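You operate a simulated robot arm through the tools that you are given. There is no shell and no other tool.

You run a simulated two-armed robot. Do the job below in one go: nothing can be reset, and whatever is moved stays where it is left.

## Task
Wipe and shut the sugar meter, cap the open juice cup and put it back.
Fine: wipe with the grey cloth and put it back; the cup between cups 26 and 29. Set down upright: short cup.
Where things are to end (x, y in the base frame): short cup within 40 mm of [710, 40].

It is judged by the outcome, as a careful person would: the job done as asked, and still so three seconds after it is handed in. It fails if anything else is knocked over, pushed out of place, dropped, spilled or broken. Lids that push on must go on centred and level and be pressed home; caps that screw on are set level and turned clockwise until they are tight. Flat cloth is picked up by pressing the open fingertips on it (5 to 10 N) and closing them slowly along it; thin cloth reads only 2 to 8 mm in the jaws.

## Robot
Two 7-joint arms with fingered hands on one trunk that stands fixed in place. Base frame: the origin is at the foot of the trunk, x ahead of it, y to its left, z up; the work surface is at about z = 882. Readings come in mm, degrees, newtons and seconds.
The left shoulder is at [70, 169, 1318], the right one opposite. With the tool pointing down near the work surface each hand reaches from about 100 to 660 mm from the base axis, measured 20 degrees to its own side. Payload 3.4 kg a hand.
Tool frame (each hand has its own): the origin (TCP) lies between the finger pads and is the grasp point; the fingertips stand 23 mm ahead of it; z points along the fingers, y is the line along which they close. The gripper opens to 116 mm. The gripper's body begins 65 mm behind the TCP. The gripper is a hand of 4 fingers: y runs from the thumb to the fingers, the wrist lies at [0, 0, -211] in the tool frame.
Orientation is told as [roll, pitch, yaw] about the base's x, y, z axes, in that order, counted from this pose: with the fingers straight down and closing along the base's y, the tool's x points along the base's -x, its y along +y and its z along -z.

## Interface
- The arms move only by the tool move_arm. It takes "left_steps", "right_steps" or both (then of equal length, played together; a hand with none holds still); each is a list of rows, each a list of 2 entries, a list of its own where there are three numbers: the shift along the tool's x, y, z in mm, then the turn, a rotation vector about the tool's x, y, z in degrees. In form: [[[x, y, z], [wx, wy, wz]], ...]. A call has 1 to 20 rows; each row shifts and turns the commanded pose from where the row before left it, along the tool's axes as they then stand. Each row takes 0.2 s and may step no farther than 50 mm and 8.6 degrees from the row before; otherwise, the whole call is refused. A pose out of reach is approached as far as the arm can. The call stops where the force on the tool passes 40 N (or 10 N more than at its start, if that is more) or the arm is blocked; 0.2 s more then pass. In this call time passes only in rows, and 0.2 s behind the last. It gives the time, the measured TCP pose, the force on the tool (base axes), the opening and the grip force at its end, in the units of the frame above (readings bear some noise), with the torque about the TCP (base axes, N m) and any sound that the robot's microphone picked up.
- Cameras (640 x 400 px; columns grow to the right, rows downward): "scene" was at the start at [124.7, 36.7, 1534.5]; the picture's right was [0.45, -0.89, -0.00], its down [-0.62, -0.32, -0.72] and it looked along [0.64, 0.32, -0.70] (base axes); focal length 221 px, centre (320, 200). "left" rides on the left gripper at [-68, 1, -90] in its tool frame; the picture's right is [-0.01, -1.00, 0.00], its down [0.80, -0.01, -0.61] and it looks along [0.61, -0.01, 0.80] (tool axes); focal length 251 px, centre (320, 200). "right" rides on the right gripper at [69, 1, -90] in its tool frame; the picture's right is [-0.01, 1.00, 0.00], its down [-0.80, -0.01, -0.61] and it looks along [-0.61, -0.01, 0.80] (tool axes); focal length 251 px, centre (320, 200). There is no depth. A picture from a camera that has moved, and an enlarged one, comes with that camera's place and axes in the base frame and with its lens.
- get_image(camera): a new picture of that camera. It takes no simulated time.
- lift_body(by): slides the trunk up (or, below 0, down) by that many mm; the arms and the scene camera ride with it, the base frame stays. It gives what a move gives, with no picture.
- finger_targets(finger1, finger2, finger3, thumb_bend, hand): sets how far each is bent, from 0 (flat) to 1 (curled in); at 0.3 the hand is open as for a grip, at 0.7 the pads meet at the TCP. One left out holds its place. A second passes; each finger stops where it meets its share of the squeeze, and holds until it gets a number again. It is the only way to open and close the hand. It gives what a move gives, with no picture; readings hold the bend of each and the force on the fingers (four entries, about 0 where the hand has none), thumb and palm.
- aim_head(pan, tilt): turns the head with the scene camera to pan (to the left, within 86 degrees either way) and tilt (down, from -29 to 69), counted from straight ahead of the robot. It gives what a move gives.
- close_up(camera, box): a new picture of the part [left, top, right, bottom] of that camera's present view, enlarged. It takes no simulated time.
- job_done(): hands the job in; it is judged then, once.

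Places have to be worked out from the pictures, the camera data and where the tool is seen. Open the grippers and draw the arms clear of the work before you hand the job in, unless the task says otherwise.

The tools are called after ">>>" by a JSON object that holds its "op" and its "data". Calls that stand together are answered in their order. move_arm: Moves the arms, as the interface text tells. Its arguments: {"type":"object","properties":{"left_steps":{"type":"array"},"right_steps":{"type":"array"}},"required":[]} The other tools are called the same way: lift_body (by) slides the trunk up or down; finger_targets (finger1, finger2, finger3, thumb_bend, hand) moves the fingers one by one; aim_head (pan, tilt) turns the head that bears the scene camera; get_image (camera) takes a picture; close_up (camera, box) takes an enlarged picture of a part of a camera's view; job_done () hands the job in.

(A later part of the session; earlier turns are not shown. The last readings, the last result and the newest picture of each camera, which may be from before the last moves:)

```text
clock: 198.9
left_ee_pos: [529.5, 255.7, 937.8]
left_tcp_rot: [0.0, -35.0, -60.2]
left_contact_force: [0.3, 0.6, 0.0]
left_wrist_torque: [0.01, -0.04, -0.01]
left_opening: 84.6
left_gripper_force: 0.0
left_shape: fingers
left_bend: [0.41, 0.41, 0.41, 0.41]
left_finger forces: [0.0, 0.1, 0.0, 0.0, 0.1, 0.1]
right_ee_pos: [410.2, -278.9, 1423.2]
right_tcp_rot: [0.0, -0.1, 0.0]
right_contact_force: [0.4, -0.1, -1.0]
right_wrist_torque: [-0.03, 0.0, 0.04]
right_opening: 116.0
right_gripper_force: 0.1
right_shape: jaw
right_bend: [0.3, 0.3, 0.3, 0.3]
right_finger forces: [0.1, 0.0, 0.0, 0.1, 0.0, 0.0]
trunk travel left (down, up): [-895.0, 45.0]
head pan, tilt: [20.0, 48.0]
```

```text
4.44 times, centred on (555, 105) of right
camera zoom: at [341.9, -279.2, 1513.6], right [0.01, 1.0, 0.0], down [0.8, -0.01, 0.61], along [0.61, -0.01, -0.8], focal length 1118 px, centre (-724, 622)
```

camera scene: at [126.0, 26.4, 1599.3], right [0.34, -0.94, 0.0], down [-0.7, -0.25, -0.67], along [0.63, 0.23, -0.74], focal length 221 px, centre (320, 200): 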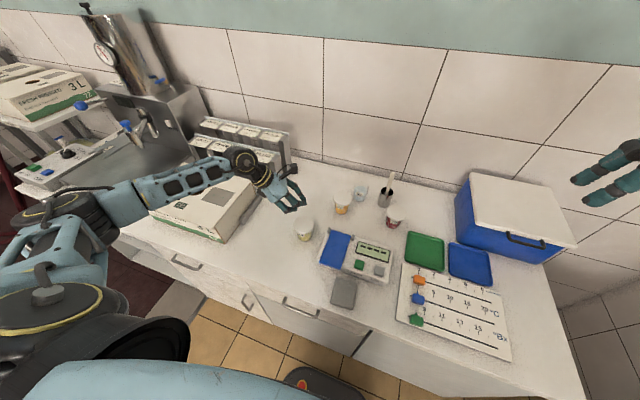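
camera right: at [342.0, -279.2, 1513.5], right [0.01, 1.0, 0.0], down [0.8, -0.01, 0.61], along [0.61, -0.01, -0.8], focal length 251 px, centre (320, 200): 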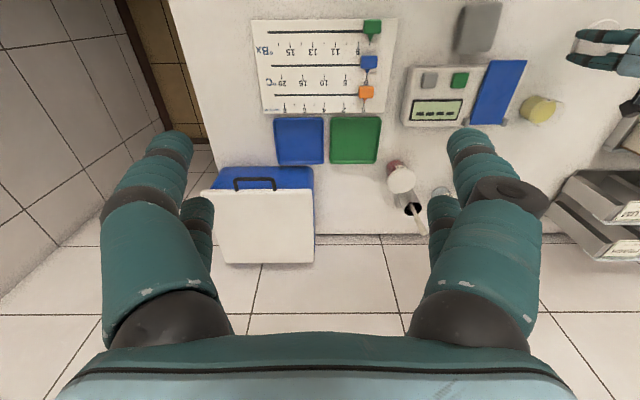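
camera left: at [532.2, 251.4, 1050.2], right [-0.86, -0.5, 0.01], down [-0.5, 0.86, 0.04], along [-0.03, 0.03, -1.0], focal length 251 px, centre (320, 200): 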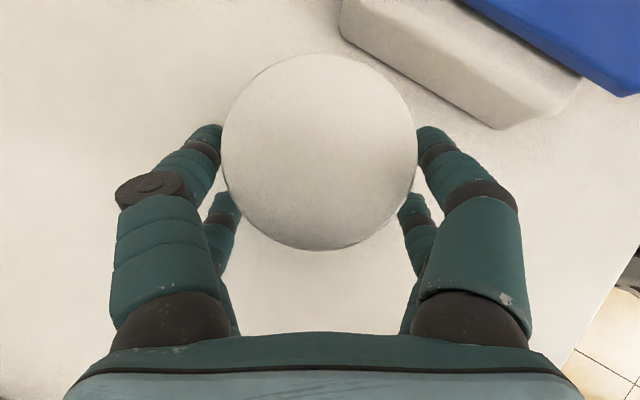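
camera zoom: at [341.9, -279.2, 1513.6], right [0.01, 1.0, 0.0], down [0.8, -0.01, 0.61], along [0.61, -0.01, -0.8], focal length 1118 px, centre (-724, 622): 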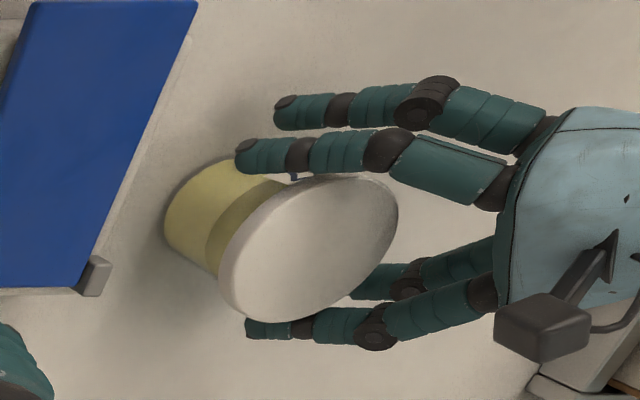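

Everything clear. Lowering 4 mm more, then closing gently on the cup's body.

>>> {"op": "move_arm", "data": {"left_steps": [[[2.3, 0.5, 3.3], [0, 0, 0]], [[0, 0, 0], [0, 0, 0]]]}}

>>> {"op": "finger_targets", "data": {"hand": "left", "finger1": 0.48, "finger2": 0.48, "finger3": 0.48, "thumb_bend": 0.48}}

>>> {"op": "get_image", "data": {"camera": "left"}}

>>> {"op": "close_up", "data": {"camera": "right", "box": [510, 60, 600, 150]}}

```text
clock: 199.5
left_ee_pos: [530.1, 254.3, 933.9]
left_tcp_rot: [-0.1, -35.0, -60.1]
left_contact_force: [-0.4, -0.5, -0.3]
left_wrist_torque: [0.02, -0.01, 0.03]
left_opening: 84.6
left_gripper_force: 0.1
left_shape: fingers
left_bend: [0.41, 0.41, 0.41, 0.41]
left_finger forces: [0.0, 0.0, 0.0, 0.0, 0.0, 0.0]
right_ee_pos: [411.4, -279.2, 1423.9]
right_tcp_rot: [-0.1, -0.1, 0.0]
right_contact_force: [-0.9, 0.6, -0.4]
right_wrist_torque: [-0.03, -0.01, 0.0]
right_opening: 115.9
right_gripper_force: 0.0
right_shape: jaw
right_bend: [0.3, 0.3, 0.3, 0.3]
right_finger forces: [0.1, 0.0, 0.0, 0.0, 0.0, 0.1]
trunk travel left (down, up): [-895.0, 45.0]
head pan, tilt: [20.0, 48.0]
```

```text
clock: 200.5
left_ee_pos: [531.9, 256.3, 933.9]
left_tcp_rot: [-0.1, -35.0, -60.2]
left_contact_force: [-0.3, 0.1, -0.4]
left_wrist_torque: [0.01, -0.01, 0.0]
left_opening: 68.4
left_gripper_force: 1.5
left_shape: fingers
left_bend: [0.46, 0.48, 0.48, 0.47]
left_finger forces: [1.5, 0.1, 0.0, 0.1, 1.5, 0.0]
right_ee_pos: [410.5, -279.4, 1423.9]
right_tcp_rot: [0.0, 0.0, -0.1]
right_contact_force: [0.3, -0.3, 0.3]
right_wrist_torque: [-0.03, 0.0, -0.03]
right_opening: 116.0
right_gripper_force: 0.2
right_shape: jaw
right_bend: [0.3, 0.3, 0.3, 0.3]
right_finger forces: [0.0, 0.0, 0.1, 0.0, 0.0, 0.0]
trunk travel left (down, up): [-895.0, 45.0]
head pan, tilt: [20.0, 48.0]
```

```text
taken
camera left: at [532.7, 251.4, 1046.4], right [-0.86, -0.5, 0.01], down [-0.5, 0.86, 0.04], along [-0.03, 0.03, -1.0], focal length 251 px, centre (320, 200)
```

left: 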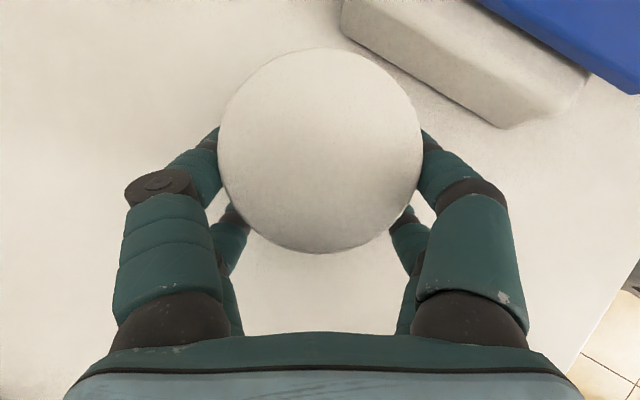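

```text
4.44 times, centred on (555, 105) of right
camera zoom: at [342.0, -279.2, 1513.6], right [0.01, 1.0, 0.0], down [0.8, -0.01, 0.61], along [0.61, -0.01, -0.8], focal length 1118 px, centre (-724, 622)
```

zoom: 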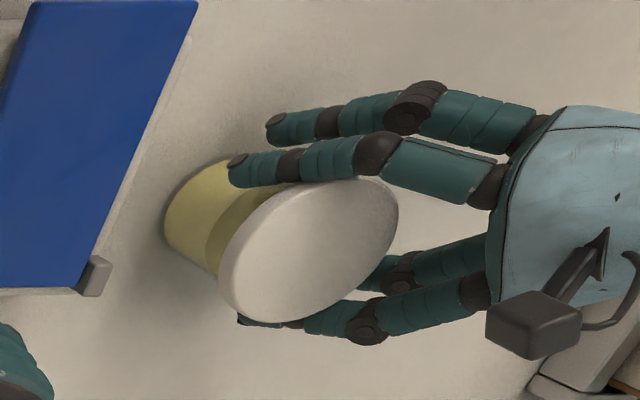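

The front pair touches the lid's rim while the rear pair can close on the body. To make the rear pair's pinch nearly diametric, I'll open slightly and shift the hand 8 mm along its lean direction, then close again.

>>> {"op": "finger_targets", "data": {"hand": "left", "finger1": 0.43, "finger2": 0.46, "finger3": 0.46, "thumb_bend": 0.43}}

>>> {"op": "move_arm", "data": {"left_steps": [[[-3.2, 0, 2.3], [0, 0, 0]], [[-3.3, 0, 2.3], [0, 0, 0]], [[0, 0, 0], [0, 0, 0]]]}}

>>> {"op": "finger_targets", "data": {"hand": "left", "finger1": 0.45, "finger2": 0.52, "finger3": 0.52, "thumb_bend": 0.45}}

>>> {"op": "get_image", "data": {"camera": "left"}}

>>> {"op": "close_up", "data": {"camera": "right", "box": [510, 60, 600, 150]}}

```text
clock: 201.5
left_ee_pos: [531.2, 255.1, 932.6]
left_tcp_rot: [-0.1, -35.0, -60.2]
left_contact_force: [0.0, 1.6, 0.1]
left_wrist_torque: [0.04, 0.02, -0.02]
left_opening: 78.7
left_gripper_force: 0.0
left_shape: fingers
left_bend: [0.43, 0.46, 0.46, 0.43]
left_finger forces: [0.0, 0.0, 0.0, 0.1, 0.1, 0.0]
right_ee_pos: [411.2, -279.1, 1423.6]
right_tcp_rot: [0.0, 0.1, 0.0]
right_contact_force: [-0.6, 0.2, 0.4]
right_wrist_torque: [0.04, 0.01, -0.02]
right_opening: 116.0
right_gripper_force: 0.0
right_shape: jaw
right_bend: [0.3, 0.3, 0.3, 0.3]
right_finger forces: [0.1, 0.1, 0.1, 0.0, 0.0, 0.1]
trunk travel left (down, up): [-895.0, 45.0]
head pan, tilt: [20.0, 48.0]
```

```text
clock: 202.3
left_ee_pos: [535.0, 247.6, 934.0]
left_tcp_rot: [-0.1, -35.0, -60.2]
left_contact_force: [-1.4, -0.5, 0.1]
left_wrist_torque: [0.02, -0.02, 0.01]
left_opening: 78.4
left_gripper_force: 0.1
left_shape: fingers
left_bend: [0.43, 0.46, 0.46, 0.43]
left_finger forces: [0.0, 0.0, 0.0, 0.0, 0.2, 0.1]
right_ee_pos: [410.4, -279.5, 1425.2]
right_tcp_rot: [0.0, 0.0, 0.0]
right_contact_force: [-0.5, -0.5, -0.1]
right_wrist_torque: [-0.04, 0.05, 0.01]
right_opening: 115.7
right_gripper_force: 0.0
right_shape: jaw
right_bend: [0.3, 0.3, 0.3, 0.3]
right_finger forces: [0.0, 0.0, 0.1, 0.1, 0.0, 0.1]
trunk travel left (down, up): [-895.0, 45.0]
head pan, tilt: [20.0, 48.0]
```

```text
clock: 203.3
left_ee_pos: [534.9, 249.6, 932.9]
left_tcp_rot: [-0.1, -35.1, -60.2]
left_contact_force: [-0.7, 0.1, 0.0]
left_wrist_torque: [-0.02, 0.02, 0.04]
left_opening: 73.5
left_gripper_force: 0.0
left_shape: fingers
left_bend: [0.45, 0.52, 0.52, 0.45]
left_finger forces: [0.1, 0.1, 0.0, 0.1, 0.0, 0.0]
right_ee_pos: [411.4, -279.3, 1423.7]
right_tcp_rot: [0.0, 0.0, 0.0]
right_contact_force: [-0.4, -0.7, 0.3]
right_wrist_torque: [0.01, 0.01, 0.04]
right_opening: 115.6
right_gripper_force: 0.0
right_shape: jaw
right_bend: [0.3, 0.3, 0.3, 0.3]
right_finger forces: [0.0, 0.1, 0.0, 0.0, 0.0, 0.0]
trunk travel left (down, up): [-895.0, 45.0]
head pan, tilt: [20.0, 48.0]
```

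```text
taken
camera left: at [536.7, 244.4, 1046.3], right [-0.86, -0.5, 0.01], down [-0.5, 0.86, 0.04], along [-0.03, 0.03, -1.0], focal length 251 px, centre (320, 200)
```

left: 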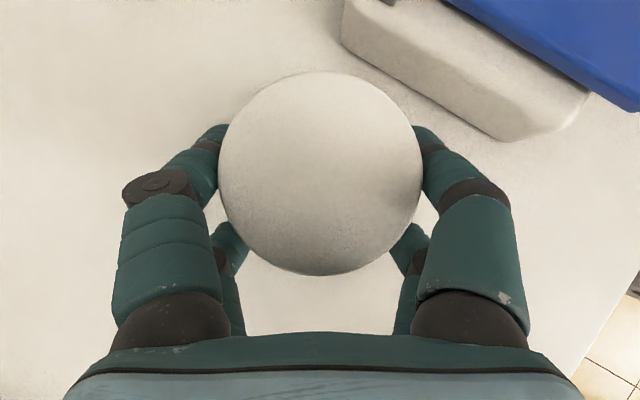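

```text
4.44 times, centred on (555, 105) of right
camera zoom: at [342.0, -279.2, 1513.5], right [0.01, 1.0, 0.0], down [0.8, -0.01, 0.61], along [0.61, -0.01, -0.8], focal length 1118 px, centre (-724, 622)
```

zoom: 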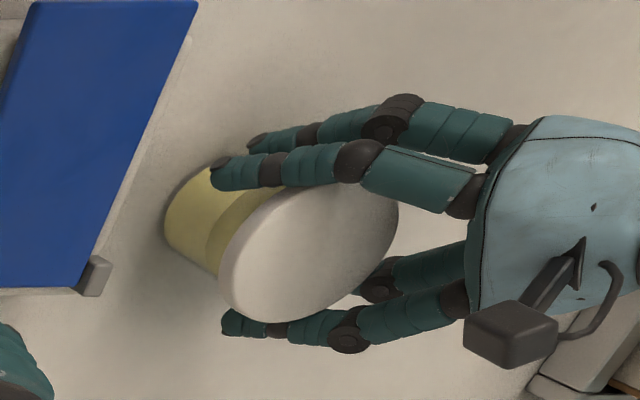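

No contact yet with the rear pair at 0.52. Closing the rear pair further onto the body.

>>> {"op": "finger_targets", "data": {"hand": "left", "finger2": 0.555, "finger3": 0.555}}

>>> {"op": "finger_targets", "data": {"hand": "left", "finger2": 0.58, "finger3": 0.58}}

>>> {"op": "get_image", "data": {"camera": "left"}}

```text
clock: 204.3
left_ee_pos: [534.7, 248.1, 933.9]
left_tcp_rot: [-0.1, -35.0, -60.1]
left_contact_force: [0.1, 0.4, 0.2]
left_wrist_torque: [0.02, -0.03, -0.04]
left_opening: 73.8
left_gripper_force: 0.7
left_shape: fingers
left_bend: [0.45, 0.53, 0.53, 0.45]
left_finger forces: [0.0, 1.1, 1.2, 0.0, 0.0, 0.0]
right_ee_pos: [411.5, -277.8, 1423.1]
right_tcp_rot: [-0.1, 0.0, 0.0]
right_contact_force: [-0.2, -0.2, -0.6]
right_wrist_torque: [0.01, 0.02, -0.02]
right_opening: 115.7
right_gripper_force: 0.1
right_shape: jaw
right_bend: [0.3, 0.3, 0.3, 0.3]
right_finger forces: [0.0, 0.0, 0.0, 0.0, 0.0, 0.0]
trunk travel left (down, up): [-895.0, 45.0]
head pan, tilt: [20.0, 48.0]
```

```text
clock: 205.3
left_ee_pos: [535.9, 248.2, 932.2]
left_tcp_rot: [0.0, -35.1, -60.2]
left_contact_force: [0.5, 0.8, -0.4]
left_wrist_torque: [-0.02, -0.01, -0.06]
left_opening: 73.7
left_gripper_force: 2.4
left_shape: fingers
left_bend: [0.45, 0.54, 0.54, 0.45]
left_finger forces: [0.1, 1.4, 1.8, 0.1, 0.0, 0.1]
right_ee_pos: [411.5, -279.6, 1423.3]
right_tcp_rot: [0.0, 0.0, 0.0]
right_contact_force: [-0.1, 0.1, 0.7]
right_wrist_torque: [-0.04, 0.01, 0.01]
right_opening: 116.2
right_gripper_force: 0.1
right_shape: jaw
right_bend: [0.3, 0.3, 0.3, 0.3]
right_finger forces: [0.0, 0.0, 0.1, 0.1, 0.0, 0.1]
trunk travel left (down, up): [-895.0, 45.0]
head pan, tilt: [20.0, 48.0]
```

```text
taken
camera left: at [536.8, 244.5, 1046.3], right [-0.86, -0.5, 0.01], down [-0.5, 0.86, 0.04], along [-0.03, 0.03, -1.0], focal length 251 px, centre (320, 200)
```

left: 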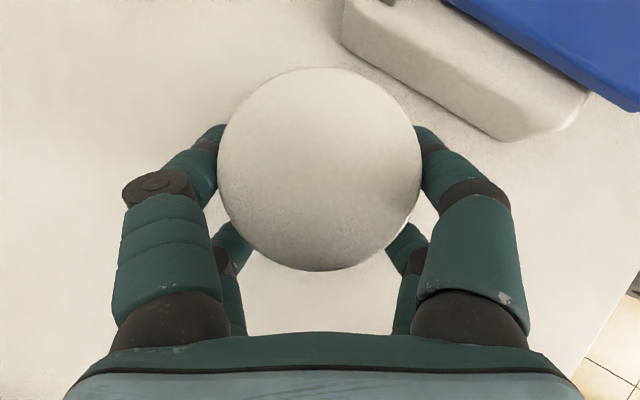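

The rear pair touches, but pushes the cup slightly forward since it's ~8 mm behind centre. I'll ease off, shift another 7 mm and re-close so the pinch is diametric.

>>> {"op": "finger_targets", "data": {"hand": "left", "finger1": 0.44, "finger2": 0.5, "finger3": 0.5, "thumb_bend": 0.44}}

>>> {"op": "move_arm", "data": {"left_steps": [[[-2.9, 0, 2], [0, 0, 0]], [[-2.9, 0, 2], [0, 0, 0]], [[0, 0, 0], [0, 0, 0]]]}}

>>> {"op": "finger_targets", "data": {"hand": "left", "finger1": 0.48, "finger2": 0.55, "finger3": 0.55, "thumb_bend": 0.48}}

>>> {"op": "get_image", "data": {"camera": "left"}}

>>> {"op": "close_up", "data": {"camera": "right", "box": [510, 60, 600, 150]}}

```text
clock: 206.3
left_ee_pos: [536.0, 249.2, 933.8]
left_tcp_rot: [-0.1, -35.0, -60.2]
left_contact_force: [-0.1, -0.1, -0.3]
left_wrist_torque: [0.0, -0.02, 0.04]
left_opening: 75.5
left_gripper_force: 0.1
left_shape: fingers
left_bend: [0.44, 0.5, 0.5, 0.44]
left_finger forces: [0.0, 0.0, 0.1, 0.0, 0.1, 0.0]
right_ee_pos: [411.2, -279.9, 1423.7]
right_tcp_rot: [0.0, 0.0, 0.0]
right_contact_force: [-0.4, -1.0, 0.9]
right_wrist_torque: [-0.01, -0.03, -0.02]
right_opening: 116.0
right_gripper_force: 0.1
right_shape: jaw
right_bend: [0.3, 0.3, 0.3, 0.3]
right_finger forces: [0.1, 0.0, 0.0, 0.0, 0.0, 0.0]
trunk travel left (down, up): [-895.0, 45.0]
head pan, tilt: [20.0, 48.0]
```

```text
clock: 207.1
left_ee_pos: [539.0, 241.6, 934.5]
left_tcp_rot: [0.0, -35.0, -60.2]
left_contact_force: [-0.7, -0.1, 0.0]
left_wrist_torque: [-0.02, -0.03, -0.03]
left_opening: 75.6
left_gripper_force: 0.4
left_shape: fingers
left_bend: [0.44, 0.5, 0.5, 0.44]
left_finger forces: [0.0, 0.1, 0.1, 0.0, 0.0, 0.0]
right_ee_pos: [411.1, -279.4, 1424.3]
right_tcp_rot: [0.0, 0.0, 0.0]
right_contact_force: [0.2, -0.1, 0.4]
right_wrist_torque: [0.01, -0.05, 0.02]
right_opening: 115.9
right_gripper_force: 0.1
right_shape: jaw
right_bend: [0.3, 0.3, 0.3, 0.3]
right_finger forces: [0.0, 0.1, 0.0, 0.1, 0.0, 0.0]
trunk travel left (down, up): [-895.0, 45.0]
head pan, tilt: [20.0, 48.0]
```

```text
clock: 208.1
left_ee_pos: [538.0, 242.7, 934.0]
left_tcp_rot: [-0.2, -34.9, -60.1]
left_contact_force: [0.5, 0.5, -0.7]
left_wrist_torque: [-0.01, -0.02, 0.0]
left_opening: 66.5
left_gripper_force: 2.4
left_shape: fingers
left_bend: [0.47, 0.52, 0.52, 0.47]
left_finger forces: [0.3, 2.2, 1.5, 0.0, 1.1, 0.1]
right_ee_pos: [411.1, -278.9, 1424.2]
right_tcp_rot: [0.0, 0.0, -0.1]
right_contact_force: [0.0, 0.0, 0.4]
right_wrist_torque: [0.0, 0.01, -0.03]
right_opening: 115.7
right_gripper_force: 0.1
right_shape: jaw
right_bend: [0.3, 0.3, 0.3, 0.3]
right_finger forces: [0.0, 0.0, 0.0, 0.0, 0.0, 0.0]
trunk travel left (down, up): [-895.0, 45.0]
head pan, tilt: [20.0, 48.0]
```

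```text
taken
camera left: at [540.3, 238.3, 1046.3], right [-0.86, -0.5, 0.01], down [-0.5, 0.86, 0.04], along [-0.03, 0.03, -1.0], focal length 251 px, centre (320, 200)
```

left: 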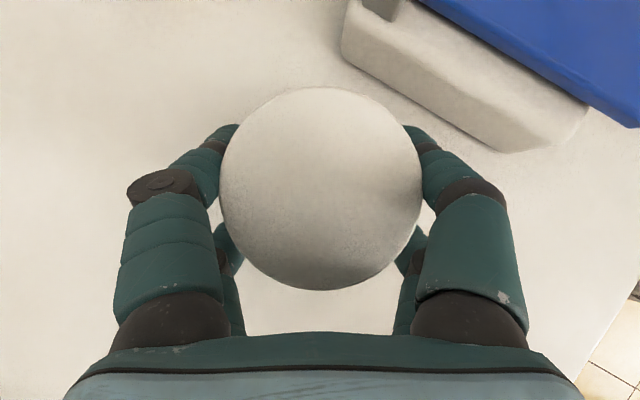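

```text
4.44 times, centred on (555, 105) of right
camera zoom: at [342.0, -279.2, 1513.6], right [0.01, 1.0, 0.0], down [0.8, -0.01, 0.61], along [0.61, -0.01, -0.8], focal length 1118 px, centre (-724, 622)
```

zoom: 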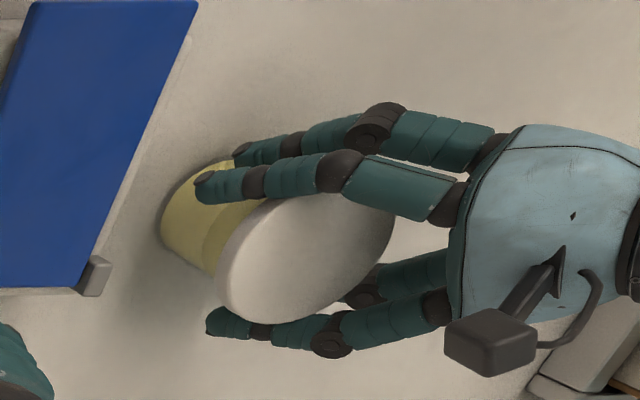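

Rear pair now contacts nearer the diameter (0.52) with the front pair on the lid rim. Tightening: rear firmly, front lightly.

>>> {"op": "finger_targets", "data": {"hand": "left", "finger1": 0.5, "finger2": 0.6, "finger3": 0.6, "thumb_bend": 0.5}}

>>> {"op": "get_image", "data": {"camera": "left"}}

```text
clock: 209.1
left_ee_pos: [538.3, 241.0, 934.0]
left_tcp_rot: [-0.1, -35.0, -60.2]
left_contact_force: [0.6, 0.4, -0.7]
left_wrist_torque: [0.02, -0.01, -0.01]
left_opening: 63.5
left_gripper_force: 7.2
left_shape: fingers
left_bend: [0.48, 0.52, 0.53, 0.48]
left_finger forces: [1.9, 5.0, 4.2, 0.1, 2.6, 0.0]
right_ee_pos: [411.7, -279.1, 1424.0]
right_tcp_rot: [0.1, 0.0, 0.1]
right_contact_force: [0.6, 0.2, -0.2]
right_wrist_torque: [0.0, -0.03, 0.01]
right_opening: 116.0
right_gripper_force: 0.1
right_shape: jaw
right_bend: [0.3, 0.3, 0.3, 0.3]
right_finger forces: [0.1, 0.0, 0.0, 0.1, 0.0, 0.0]
trunk travel left (down, up): [-895.0, 45.0]
head pan, tilt: [20.0, 48.0]
```

```text
taken
camera left: at [540.4, 238.3, 1046.3], right [-0.86, -0.5, 0.01], down [-0.5, 0.86, 0.04], along [-0.03, 0.03, -1.0], focal length 251 px, centre (320, 200)
```

left: 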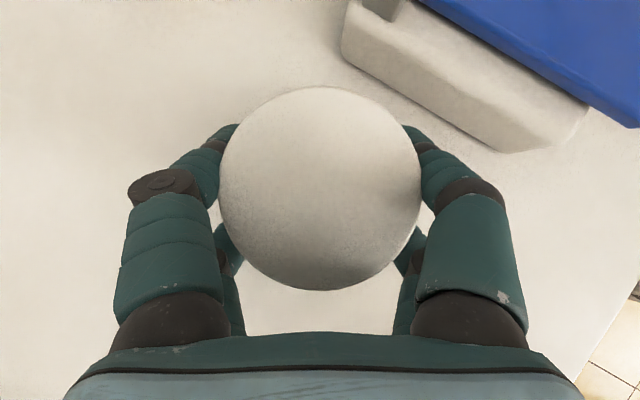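

Stable with no further motion. One more squeeze on the rear pair, then a small test lift.

>>> {"op": "finger_targets", "data": {"hand": "left", "finger1": 0.53, "finger2": 0.67, "finger3": 0.67, "thumb_bend": 0.53}}

>>> {"op": "move_arm", "data": {"left_steps": [[[-1.7, 0, -2.5], [0, 0, 0]], [[-2.9, 0, -4.1], [0, 0, 0]], [[-2.9, 0, -4.1], [0, 0, 0]], [[0, 0, 0], [0, 0, 0]]]}}

>>> {"op": "get_image", "data": {"camera": "left"}}

>>> {"op": "close_up", "data": {"camera": "scene", "box": [270, 200, 340, 260]}}

>>> {"op": "close_up", "data": {"camera": "right", "box": [510, 60, 600, 150]}}

```text
clock: 210.1
left_ee_pos: [538.7, 241.0, 934.5]
left_tcp_rot: [-0.2, -35.0, -60.1]
left_contact_force: [-0.3, 0.1, 0.0]
left_wrist_torque: [0.03, 0.0, 0.02]
left_opening: 60.4
left_gripper_force: 10.3
left_shape: fingers
left_bend: [0.49, 0.52, 0.54, 0.51]
left_finger forces: [4.1, 6.7, 6.1, 0.1, 5.0, 0.0]
right_ee_pos: [410.9, -278.8, 1422.8]
right_tcp_rot: [0.1, 0.0, 0.0]
right_contact_force: [-0.7, -0.5, 0.4]
right_wrist_torque: [-0.01, -0.03, 0.03]
right_opening: 116.2
right_gripper_force: 0.1
right_shape: jaw
right_bend: [0.3, 0.3, 0.3, 0.3]
right_finger forces: [0.1, 0.0, 0.1, 0.1, 0.0, 0.0]
trunk travel left (down, up): [-895.0, 45.0]
head pan, tilt: [20.0, 48.0]
```

```text
clock: 211.1
left_ee_pos: [538.7, 242.7, 946.8]
left_tcp_rot: [-0.1, -34.9, -60.1]
left_contact_force: [-0.2, 0.8, -0.8]
left_wrist_torque: [-0.01, 0.02, 0.04]
left_opening: 60.2
left_gripper_force: 11.6
left_shape: fingers
left_bend: [0.49, 0.52, 0.54, 0.51]
left_finger forces: [4.1, 6.4, 6.1, 0.0, 4.8, 0.1]
right_ee_pos: [412.0, -279.0, 1423.9]
right_tcp_rot: [0.1, 0.0, -0.1]
right_contact_force: [0.0, -0.7, -0.2]
right_wrist_torque: [-0.01, 0.0, 0.01]
right_opening: 115.9
right_gripper_force: 0.0
right_shape: jaw
right_bend: [0.3, 0.3, 0.3, 0.3]
right_finger forces: [0.1, 0.0, 0.0, 0.0, 0.0, 0.0]
trunk travel left (down, up): [-895.0, 45.0]
head pan, tilt: [20.0, 48.0]
```

```text
taken
camera left: at [540.3, 238.6, 1059.4], right [-0.86, -0.5, 0.01], down [-0.5, 0.86, 0.04], along [-0.03, 0.03, -1.0], focal length 251 px, centre (320, 200)
```

left: 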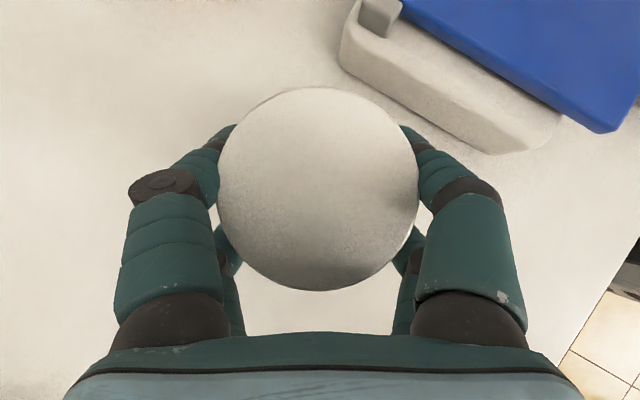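

```text
6.67 times, centred on (305, 230) of scene
camera zoom: at [126.0, 26.8, 1599.3], right [0.34, -0.94, 0.0], down [-0.7, -0.25, -0.67], along [0.63, 0.23, -0.74], focal length 1474 px, centre (420, 0)
```

zoom: 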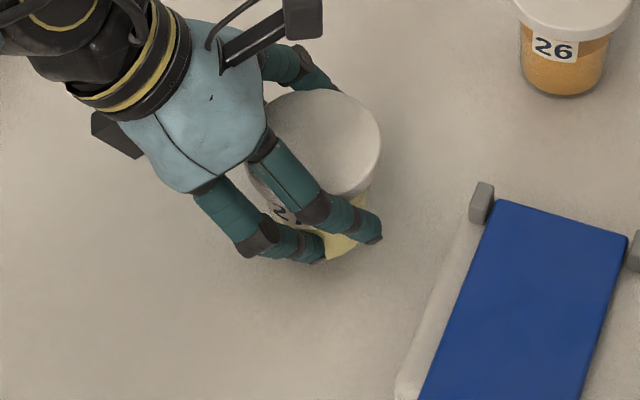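

```text
4.44 times, centred on (555, 105) of right
camera zoom: at [342.3, -279.1, 1513.5], right [0.01, 1.0, 0.0], down [0.8, -0.01, 0.61], along [0.61, -0.01, -0.8], focal length 1118 px, centre (-724, 622)
```

zoom: 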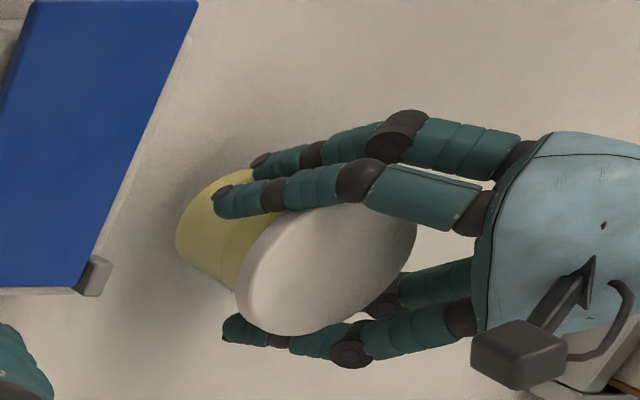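

The cup lifted cleanly and is held firmly (11.6 N), upright. Raising it further, and taking a look at the target gap between cups 26 and 29 to fix positions.

>>> {"op": "move_arm", "data": {"left_steps": [[[-17.2, 0, -24.6], [0, 0, 0]], [[-17.2, 0, -24.6], [0, 0, 0]], [[-11.5, 0, -16.4], [0, 0, 0]], [[0, 0, 0], [0, 0, 0]]]}}

>>> {"op": "close_up", "data": {"camera": "scene", "box": [320, 160, 420, 250]}}

>>> {"op": "close_up", "data": {"camera": "right", "box": [360, 120, 520, 240]}}

>>> {"op": "get_image", "data": {"camera": "left"}}

```text
clock: 212.1
left_ee_pos: [538.3, 242.1, 1028.8]
left_tcp_rot: [-0.2, -35.0, -60.1]
left_contact_force: [-0.5, -0.3, -1.9]
left_wrist_torque: [0.01, 0.01, -0.01]
left_opening: 59.1
left_gripper_force: 9.5
left_shape: fingers
left_bend: [0.5, 0.52, 0.54, 0.51]
left_finger forces: [3.9, 5.5, 6.1, 0.1, 3.7, 0.0]
right_ee_pos: [411.7, -279.6, 1425.1]
right_tcp_rot: [0.1, 0.0, -0.1]
right_contact_force: [-0.3, -0.3, 0.3]
right_wrist_torque: [0.01, 0.01, -0.01]
right_opening: 115.7
right_gripper_force: 0.1
right_shape: jaw
right_bend: [0.3, 0.3, 0.3, 0.3]
right_finger forces: [0.0, 0.0, 0.0, 0.1, 0.0, 0.0]
trunk travel left (down, up): [-895.0, 45.0]
head pan, tilt: [20.0, 48.0]
```

```text
4.44 times, centred on (370, 205) of scene
camera zoom: at [126.1, 26.8, 1599.3], right [0.34, -0.94, 0.0], down [-0.7, -0.25, -0.67], along [0.63, 0.23, -0.74], focal length 983 px, centre (98, 178)
```

zoom: 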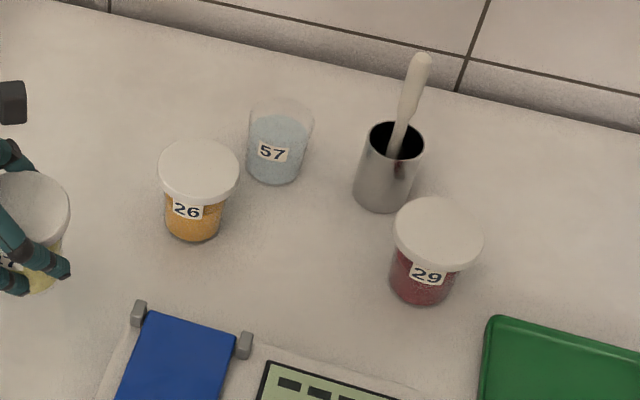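

```text
3.33 times, centred on (440, 180) of right
camera zoom: at [342.4, -279.1, 1513.5], right [0.01, 1.0, 0.0], down [0.8, -0.01, 0.61], along [0.61, -0.01, -0.8], focal length 838 px, centre (-80, 267)
```

zoom: 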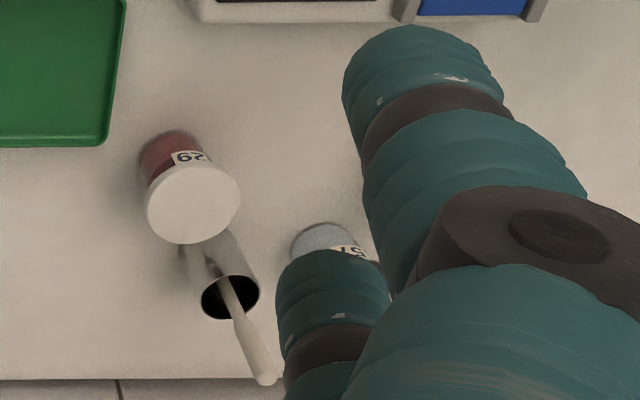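

```text
taken
camera left: at [540.3, 238.3, 1139.6], right [-0.86, -0.5, 0.01], down [-0.5, 0.86, 0.04], along [-0.03, 0.03, -1.0], focal length 251 px, centre (320, 200)
```

left: 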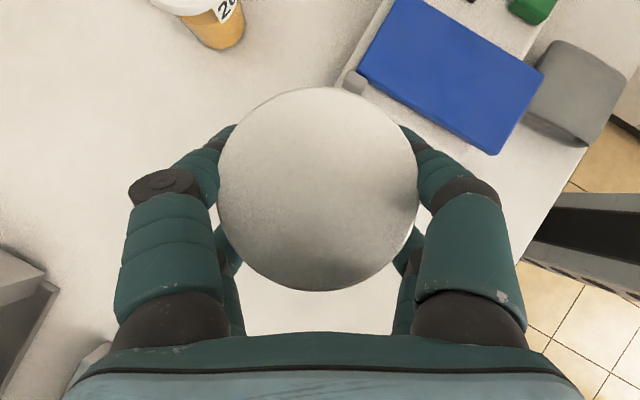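

Cups: 26 at (710, 144), 29 at (712, −70), 57 at (808, 90), spoon cup at (806, −15) — so the gap centre matches (710, 40). To gain forward reach, I'll step the trunk down while raising the hand correspondingly, keeping the cup well above everything.

>>> {"op": "move_arm", "data": {"left_steps": [[[-14.3, 0, -20.5], [0, 0, 0]], [[-14.3, 0, -20.5], [0, 0, 0]], [[-14.3, 0, -20.5], [0, 0, 0]], [[0, 0, 0], [0, 0, 0]]]}}

>>> {"op": "lift_body", "data": {"by": -75}}

>>> {"op": "get_image", "data": {"camera": "scene"}}

>>> {"op": "get_image", "data": {"camera": "left"}}

```text
clock: 213.1
left_ee_pos: [539.5, 242.0, 1102.5]
left_tcp_rot: [-0.1, -35.0, -60.1]
left_contact_force: [0.2, -0.4, -1.2]
left_wrist_torque: [0.04, 0.0, -0.04]
left_opening: 59.0
left_gripper_force: 10.0
left_shape: fingers
left_bend: [0.5, 0.52, 0.54, 0.51]
left_finger forces: [4.1, 5.5, 6.0, 0.0, 3.9, 0.0]
right_ee_pos: [410.8, -278.2, 1423.7]
right_tcp_rot: [0.0, 0.0, -0.1]
right_contact_force: [0.5, -0.7, -1.1]
right_wrist_torque: [-0.01, 0.03, -0.02]
right_opening: 115.8
right_gripper_force: 0.1
right_shape: jaw
right_bend: [0.3, 0.3, 0.3, 0.3]
right_finger forces: [0.1, 0.0, 0.1, 0.0, 0.0, 0.1]
trunk travel left (down, up): [-895.0, 45.0]
head pan, tilt: [20.0, 48.0]
```

```text
clock: 214.2
left_ee_pos: [539.3, 241.6, 1027.6]
left_tcp_rot: [0.0, -35.0, -60.1]
left_contact_force: [0.7, 0.9, -1.4]
left_wrist_torque: [0.01, -0.01, -0.03]
left_opening: 58.9
left_gripper_force: 10.3
left_shape: fingers
left_bend: [0.5, 0.52, 0.54, 0.51]
left_finger forces: [3.9, 5.5, 6.1, 0.0, 3.9, 0.0]
right_ee_pos: [410.8, -278.5, 1348.4]
right_tcp_rot: [0.0, 0.0, 0.0]
right_contact_force: [-0.3, -0.1, 0.8]
right_wrist_torque: [0.0, -0.01, 0.03]
right_opening: 115.8
right_gripper_force: 0.1
right_shape: jaw
right_bend: [0.3, 0.3, 0.3, 0.3]
right_finger forces: [0.1, 0.0, 0.0, 0.0, 0.0, 0.1]
trunk travel left (down, up): [-820.0, 120.0]
head pan, tilt: [20.0, 48.0]
```

```text
taken
camera scene: at [125.8, 26.7, 1524.3], right [0.34, -0.94, 0.0], down [-0.7, -0.25, -0.67], along [0.63, 0.23, -0.74], focal length 221 px, centre (320, 200)
```

scene: 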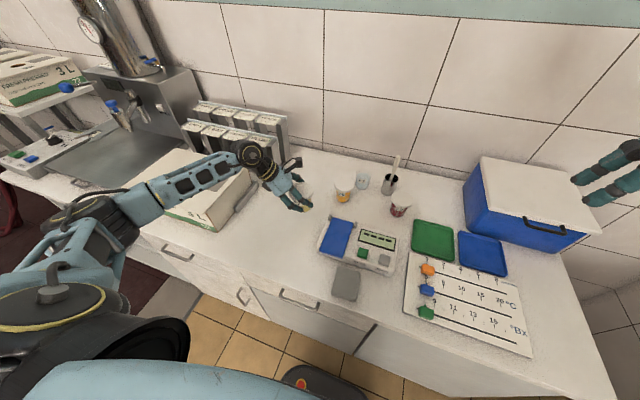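

```text
taken
camera left: at [540.5, 238.3, 1139.5], right [-0.86, -0.5, 0.01], down [-0.5, 0.86, 0.04], along [-0.03, 0.03, -1.0], focal length 251 px, centre (320, 200)
```

left: 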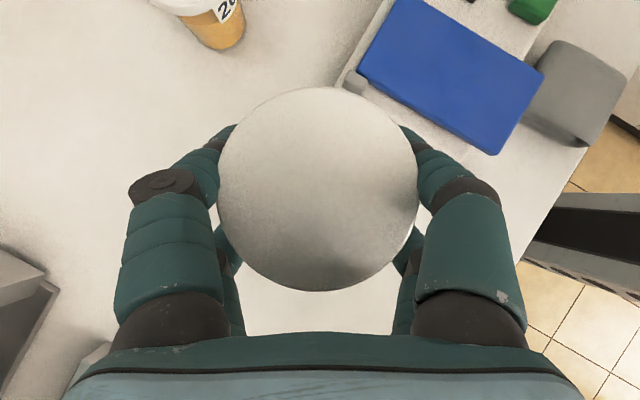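

Now moving the cup toward the gap at this height (bottom ≈ 976, above all lids), first half.

>>> {"op": "move_arm", "data": {"left_steps": [[[-10, 0, -14], [0, 0, 0]], [[-25.7, 4.56, 18], [0, 0, 0]], [[-25.7, 4.56, 18], [0, 0, 0]], [[-25.7, 4.56, 18], [0, 0, 0]], [[-25.7, 4.56, 18], [0, 0, 0]], [[0, 0, 0], [0, 0, 0]]]}}

>>> {"op": "get_image", "data": {"camera": "scene"}}

>>> {"op": "get_image", "data": {"camera": "left"}}

```text
clock: 215.6
left_ee_pos: [617.2, 142.4, 1044.7]
left_tcp_rot: [0.0, -35.0, -60.3]
left_contact_force: [-0.2, 0.4, -1.8]
left_wrist_torque: [0.04, 0.03, 0.01]
left_opening: 59.1
left_gripper_force: 9.3
left_shape: fingers
left_bend: [0.5, 0.52, 0.54, 0.51]
left_finger forces: [4.0, 5.6, 6.0, 0.0, 3.8, 0.0]
right_ee_pos: [411.0, -278.8, 1348.6]
right_tcp_rot: [-0.1, 0.0, -0.1]
right_contact_force: [-0.2, 0.0, 0.4]
right_wrist_torque: [-0.03, -0.02, -0.01]
right_opening: 116.2
right_gripper_force: 0.2
right_shape: jaw
right_bend: [0.3, 0.3, 0.3, 0.3]
right_finger forces: [0.0, 0.0, 0.0, 0.0, 0.1, 0.1]
trunk travel left (down, up): [-820.0, 120.0]
head pan, tilt: [20.0, 48.0]
```

```text
taken
camera scene: at [125.7, 27.1, 1524.3], right [0.34, -0.94, 0.0], down [-0.7, -0.25, -0.67], along [0.63, 0.23, -0.74], focal length 221 px, centre (320, 200)
```

scene: 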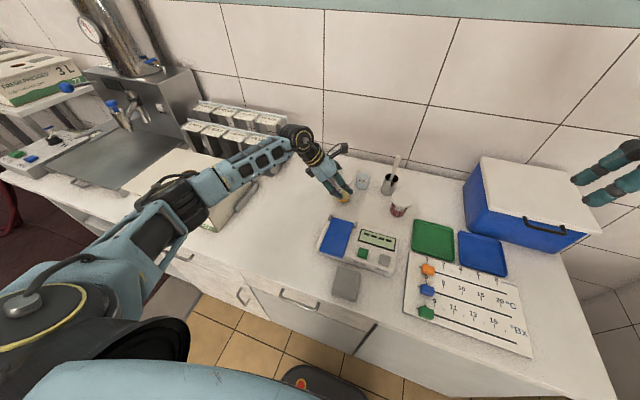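

```text
taken
camera left: at [619.1, 138.3, 1157.2], right [-0.86, -0.5, 0.01], down [-0.5, 0.86, 0.04], along [-0.03, 0.03, -1.0], focal length 251 px, centre (320, 200)
```

left: 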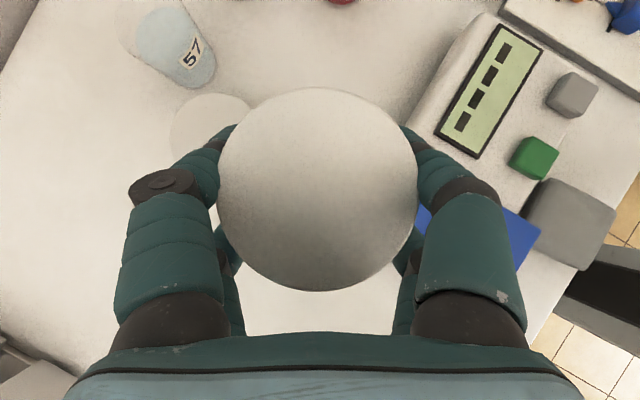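

Grip unchanged and no reach limit. Continuing to above the target.

>>> {"op": "move_arm", "data": {"left_steps": [[[-25.7, 4.56, 18], [0, 0, 0]], [[-25.7, 4.56, 18], [0, 0, 0]], [[-25.7, 4.56, 18], [0, 0, 0]], [[-25.4, 4.5, 17.8], [0, 0, 0]], [[0, 0, 0], [0, 0, 0]]]}}

>>> {"op": "get_image", "data": {"camera": "left"}}

>>> {"op": "close_up", "data": {"camera": "scene", "box": [300, 120, 460, 260]}}

>>> {"op": "get_image", "data": {"camera": "right"}}

```text
clock: 216.8
left_ee_pos: [695.1, 42.5, 1045.9]
left_tcp_rot: [0.0, -34.9, -60.4]
left_contact_force: [-0.1, 0.7, -2.0]
left_wrist_torque: [0.01, 0.01, 0.01]
left_opening: 58.9
left_gripper_force: 9.7
left_shape: fingers
left_bend: [0.5, 0.52, 0.54, 0.51]
left_finger forces: [4.0, 5.4, 5.9, 0.0, 3.9, 0.0]
right_ee_pos: [410.7, -279.7, 1348.6]
right_tcp_rot: [0.0, 0.0, -0.1]
right_contact_force: [-0.7, 0.5, 0.5]
right_wrist_torque: [0.0, -0.01, 0.01]
right_opening: 116.0
right_gripper_force: 0.0
right_shape: jaw
right_bend: [0.3, 0.3, 0.3, 0.3]
right_finger forces: [0.0, 0.0, 0.0, 0.1, 0.1, 0.0]
trunk travel left (down, up): [-820.0, 120.0]
head pan, tilt: [20.0, 48.0]
```

```text
taken
camera left: at [696.6, 37.6, 1157.7], right [-0.86, -0.5, 0.01], down [-0.5, 0.86, 0.04], along [-0.02, 0.03, -1.0], focal length 251 px, centre (320, 200)
```

left: 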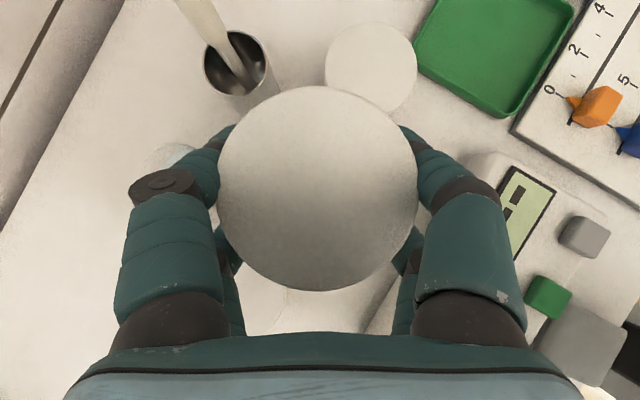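

```text
2.86 times, centred on (380, 190) of scene
camera zoom: at [125.7, 26.5, 1524.3], right [0.34, -0.94, 0.0], down [-0.7, -0.25, -0.67], along [0.63, 0.23, -0.74], focal length 632 px, centre (149, 229)
```

zoom: 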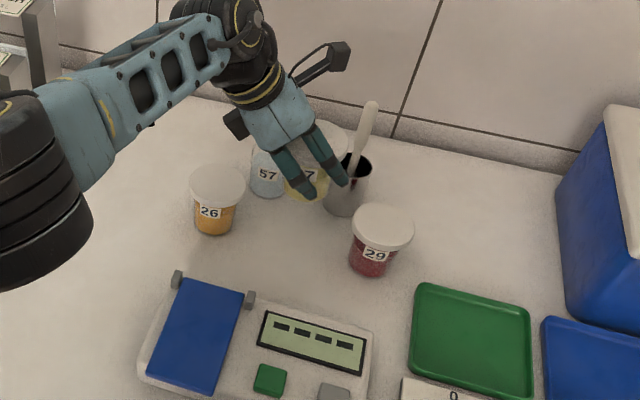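

```text
taken
camera right: at [342.0, -279.4, 1438.6], right [0.01, 1.0, 0.0], down [0.8, -0.01, 0.61], along [0.61, -0.01, -0.8], focal length 251 px, centre (320, 200)
```

right: 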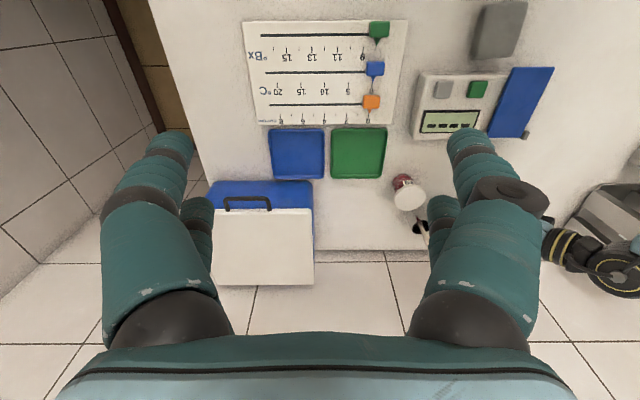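

Reached (695, 42.5, 1046) above the gap. To keep the hand's rear finger clear of cup 26's lid, I'll shift 10 mm toward −y (cup axis → (697, 28), well within tolerance), then lower the cup by lowering the trunk, first 75 mm.

>>> {"op": "move_arm", "data": {"left_steps": [[[-7.1, -5, 5], [0, 0, 0]], [[0, 0, 0], [0, 0, 0]]]}}

>>> {"op": "lift_body", "data": {"by": -65}}

>>> {"op": "get_image", "data": {"camera": "left"}}

>>> {"op": "close_up", "data": {"camera": "scene", "box": [310, 120, 450, 240]}}

>>> {"op": "get_image", "data": {"camera": "right"}}

```text
clock: 217.4
left_ee_pos: [691.6, 31.6, 1043.7]
left_tcp_rot: [-0.1, -35.0, -60.2]
left_contact_force: [0.4, 0.5, -1.3]
left_wrist_torque: [0.01, -0.02, 0.0]
left_opening: 59.0
left_gripper_force: 9.4
left_shape: fingers
left_bend: [0.5, 0.52, 0.54, 0.51]
left_finger forces: [4.0, 5.4, 5.8, 0.1, 3.8, 0.1]
left hand out of reach, approached as far as the arm can: row 1
right_ee_pos: [411.1, -279.2, 1349.8]
right_tcp_rot: [0.0, 0.0, 0.1]
right_contact_force: [-0.5, 0.2, -0.2]
right_wrist_torque: [0.02, 0.0, 0.0]
right_opening: 116.1
right_gripper_force: 0.1
right_shape: jaw
right_bend: [0.3, 0.3, 0.3, 0.3]
right_finger forces: [0.0, 0.1, 0.1, 0.0, 0.0, 0.0]
trunk travel left (down, up): [-820.0, 120.0]
head pan, tilt: [20.0, 48.0]
```

```text
clock: 218.4
left_ee_pos: [691.2, 32.6, 978.4]
left_tcp_rot: [-0.1, -34.9, -60.2]
left_contact_force: [-0.9, 0.3, -1.0]
left_wrist_torque: [-0.03, 0.02, -0.01]
left_opening: 58.8
left_gripper_force: 9.8
left_shape: fingers
left_bend: [0.5, 0.52, 0.54, 0.51]
left_finger forces: [4.0, 5.5, 5.8, 0.0, 4.0, 0.0]
right_ee_pos: [411.8, -279.2, 1284.8]
right_tcp_rot: [0.0, 0.0, 0.0]
right_contact_force: [0.3, -0.5, -0.4]
right_wrist_torque: [0.0, 0.01, 0.0]
right_opening: 115.9
right_gripper_force: 0.0
right_shape: jaw
right_bend: [0.3, 0.3, 0.3, 0.3]
right_finger forces: [0.0, 0.0, 0.0, 0.0, 0.1, 0.1]
trunk travel left (down, up): [-755.0, 185.0]
head pan, tilt: [20.0, 48.0]
```

```text
taken
camera left: at [693.2, 28.4, 1091.1], right [-0.86, -0.5, 0.01], down [-0.5, 0.86, 0.04], along [-0.03, 0.03, -1.0], focal length 251 px, centre (320, 200)
```

left: 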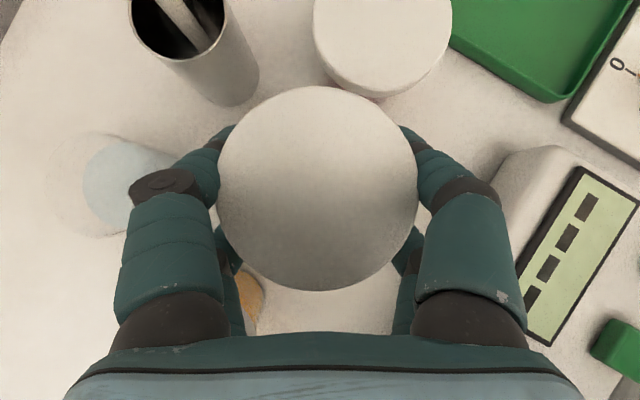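

```text
3.33 times, centred on (380, 180) of scene
camera zoom: at [125.8, 26.4, 1459.3], right [0.34, -0.94, 0.0], down [-0.7, -0.25, -0.67], along [0.63, 0.23, -0.74], focal length 737 px, centre (120, 267)
```

zoom: 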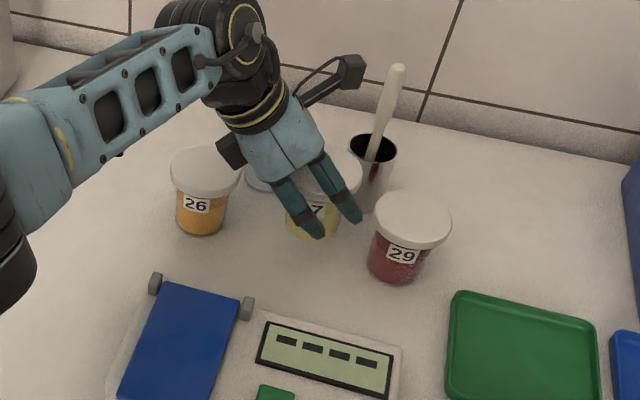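

```text
taken
camera right: at [342.1, -279.4, 1373.5], right [0.01, 1.0, 0.0], down [0.8, -0.01, 0.61], along [0.61, -0.01, -0.8], focal length 251 px, centre (320, 200)
```

right: 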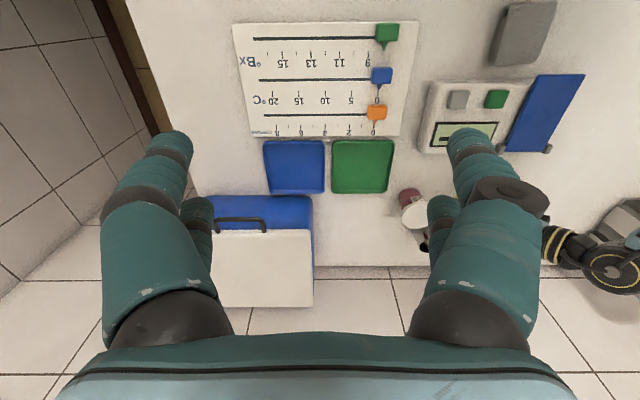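

Clearances look fine: ~27 mm to cup 29's lid, ~8 mm between the rear finger and cup 26's lid. Lowering a further 36 mm.

>>> {"op": "lift_body", "data": {"by": -25}}

>>> {"op": "close_up", "data": {"camera": "scene", "box": [320, 130, 440, 230]}}

>>> {"op": "get_image", "data": {"camera": "left"}}

>>> {"op": "close_up", "data": {"camera": "right", "box": [380, 160, 640, 300]}}

```text
clock: 219.2
left_ee_pos: [691.6, 32.2, 952.7]
left_tcp_rot: [-0.1, -35.0, -60.2]
left_contact_force: [0.5, -0.8, -0.1]
left_wrist_torque: [0.03, 0.02, -0.01]
left_opening: 58.9
left_gripper_force: 9.3
left_shape: fingers
left_bend: [0.5, 0.52, 0.54, 0.51]
left_finger forces: [4.1, 5.5, 5.8, 0.0, 3.9, 0.0]
right_ee_pos: [411.0, -279.2, 1258.4]
right_tcp_rot: [0.1, 0.1, 0.0]
right_contact_force: [0.5, -0.3, 0.3]
right_wrist_torque: [-0.02, 0.01, 0.01]
right_opening: 115.8
right_gripper_force: 0.0
right_shape: jaw
right_bend: [0.3, 0.3, 0.3, 0.3]
right_finger forces: [0.0, 0.0, 0.1, 0.0, 0.0, 0.0]
trunk travel left (down, up): [-730.0, 210.0]
head pan, tilt: [20.0, 48.0]
```

```text
4.00 times, centred on (380, 180) of scene
camera zoom: at [125.8, 26.6, 1434.2], right [0.34, -0.94, 0.0], down [-0.7, -0.25, -0.67], along [0.63, 0.23, -0.74], focal length 884 px, centre (80, 280)
```

zoom: 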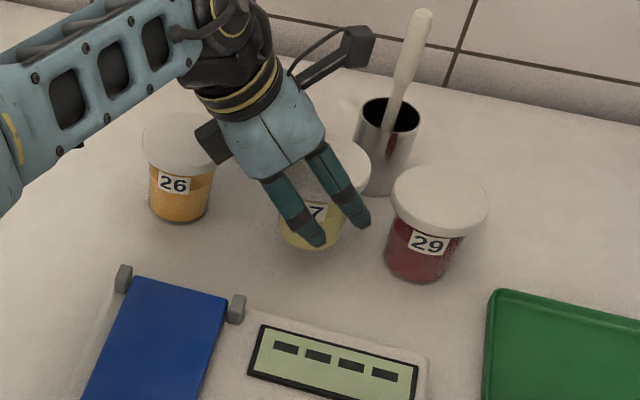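

```text
taken
camera left: at [693.2, 28.6, 1066.0], right [-0.86, -0.5, 0.01], down [-0.5, 0.86, 0.04], along [-0.03, 0.03, -1.0], focal length 251 px, centre (320, 200)
```

left: 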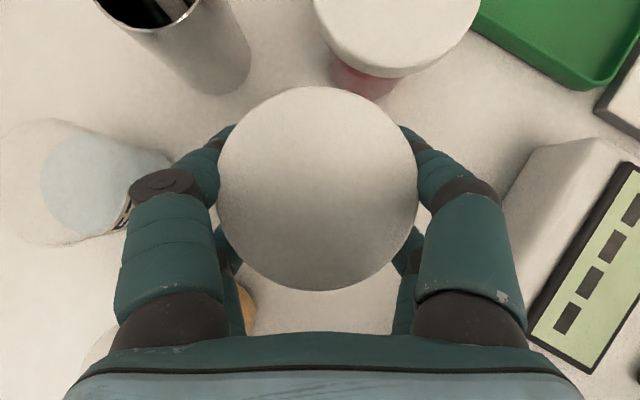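

```text
2.46 times, centred on (510, 230) of right
camera zoom: at [342.1, -279.2, 1348.5], right [0.01, 1.0, 0.0], down [0.8, -0.01, 0.61], along [0.61, -0.01, -0.8], focal length 619 px, centre (-148, 126)
```

zoom: 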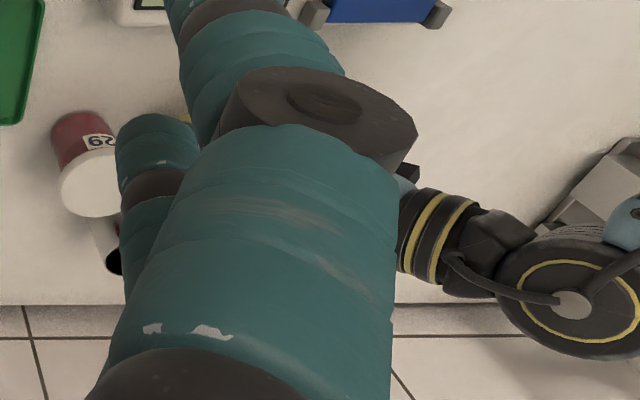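

The dark block on the hand is ~60 mm above and beside cup 26 — clear. Lowering 13 mm, then in small steps to touchdown.

>>> {"op": "lift_body", "data": {"by": -13}}

>>> {"op": "lift_body", "data": {"by": -3}}

>>> {"op": "lift_body", "data": {"by": -2}}

```text
clock: 219.8
left_ee_pos: [689.8, 32.8, 938.8]
left_tcp_rot: [-0.1, -35.1, -60.1]
left_contact_force: [-0.1, 1.3, -1.1]
left_wrist_torque: [-0.02, -0.01, -0.02]
left_opening: 59.0
left_gripper_force: 10.0
left_shape: fingers
left_bend: [0.5, 0.52, 0.54, 0.51]
left_finger forces: [4.0, 5.6, 5.8, 0.0, 4.0, 0.0]
right_ee_pos: [411.5, -279.0, 1245.5]
right_tcp_rot: [0.1, 0.0, 0.0]
right_contact_force: [-0.5, 0.6, 0.5]
right_wrist_torque: [0.0, -0.05, -0.03]
right_opening: 115.9
right_gripper_force: 0.1
right_shape: jaw
right_bend: [0.3, 0.3, 0.3, 0.3]
right_finger forces: [0.1, 0.0, 0.0, 0.0, 0.1, 0.0]
trunk travel left (down, up): [-717.0, 223.0]
head pan, tilt: [20.0, 48.0]
```

```text
clock: 220.3
left_ee_pos: [691.7, 31.6, 936.7]
left_tcp_rot: [-0.2, -34.9, -60.1]
left_contact_force: [1.5, 0.0, -1.4]
left_wrist_torque: [-0.02, 0.02, 0.01]
left_opening: 59.1
left_gripper_force: 9.5
left_shape: fingers
left_bend: [0.5, 0.52, 0.54, 0.51]
left_finger forces: [4.0, 5.5, 5.8, 0.0, 3.9, 0.0]
right_ee_pos: [411.6, -278.4, 1242.7]
right_tcp_rot: [0.1, 0.1, 0.1]
right_contact_force: [-0.9, 0.3, 0.2]
right_wrist_torque: [0.04, -0.01, 0.01]
right_opening: 115.9
right_gripper_force: 0.2
right_shape: jaw
right_bend: [0.3, 0.3, 0.3, 0.3]
right_finger forces: [0.0, 0.1, 0.0, 0.0, 0.1, 0.0]
trunk travel left (down, up): [-714.0, 226.0]
head pan, tilt: [20.0, 48.0]
```

```text
clock: 220.8
left_ee_pos: [691.5, 32.6, 934.7]
left_tcp_rot: [-0.1, -35.0, -60.0]
left_contact_force: [0.5, -0.3, -1.7]
left_wrist_torque: [0.05, -0.01, -0.01]
left_opening: 59.2
left_gripper_force: 9.4
left_shape: fingers
left_bend: [0.5, 0.52, 0.54, 0.51]
left_finger forces: [4.1, 5.5, 5.8, 0.0, 4.0, 0.0]
right_ee_pos: [412.1, -278.6, 1240.5]
right_tcp_rot: [-0.1, 0.1, 0.0]
right_contact_force: [1.1, 0.0, 0.2]
right_wrist_torque: [0.05, 0.0, 0.01]
right_opening: 115.8
right_gripper_force: 0.0
right_shape: jaw
right_bend: [0.3, 0.3, 0.3, 0.3]
right_finger forces: [0.0, 0.1, 0.1, 0.0, 0.0, 0.0]
trunk travel left (down, up): [-712.0, 228.0]
head pan, tilt: [20.0, 48.0]
```

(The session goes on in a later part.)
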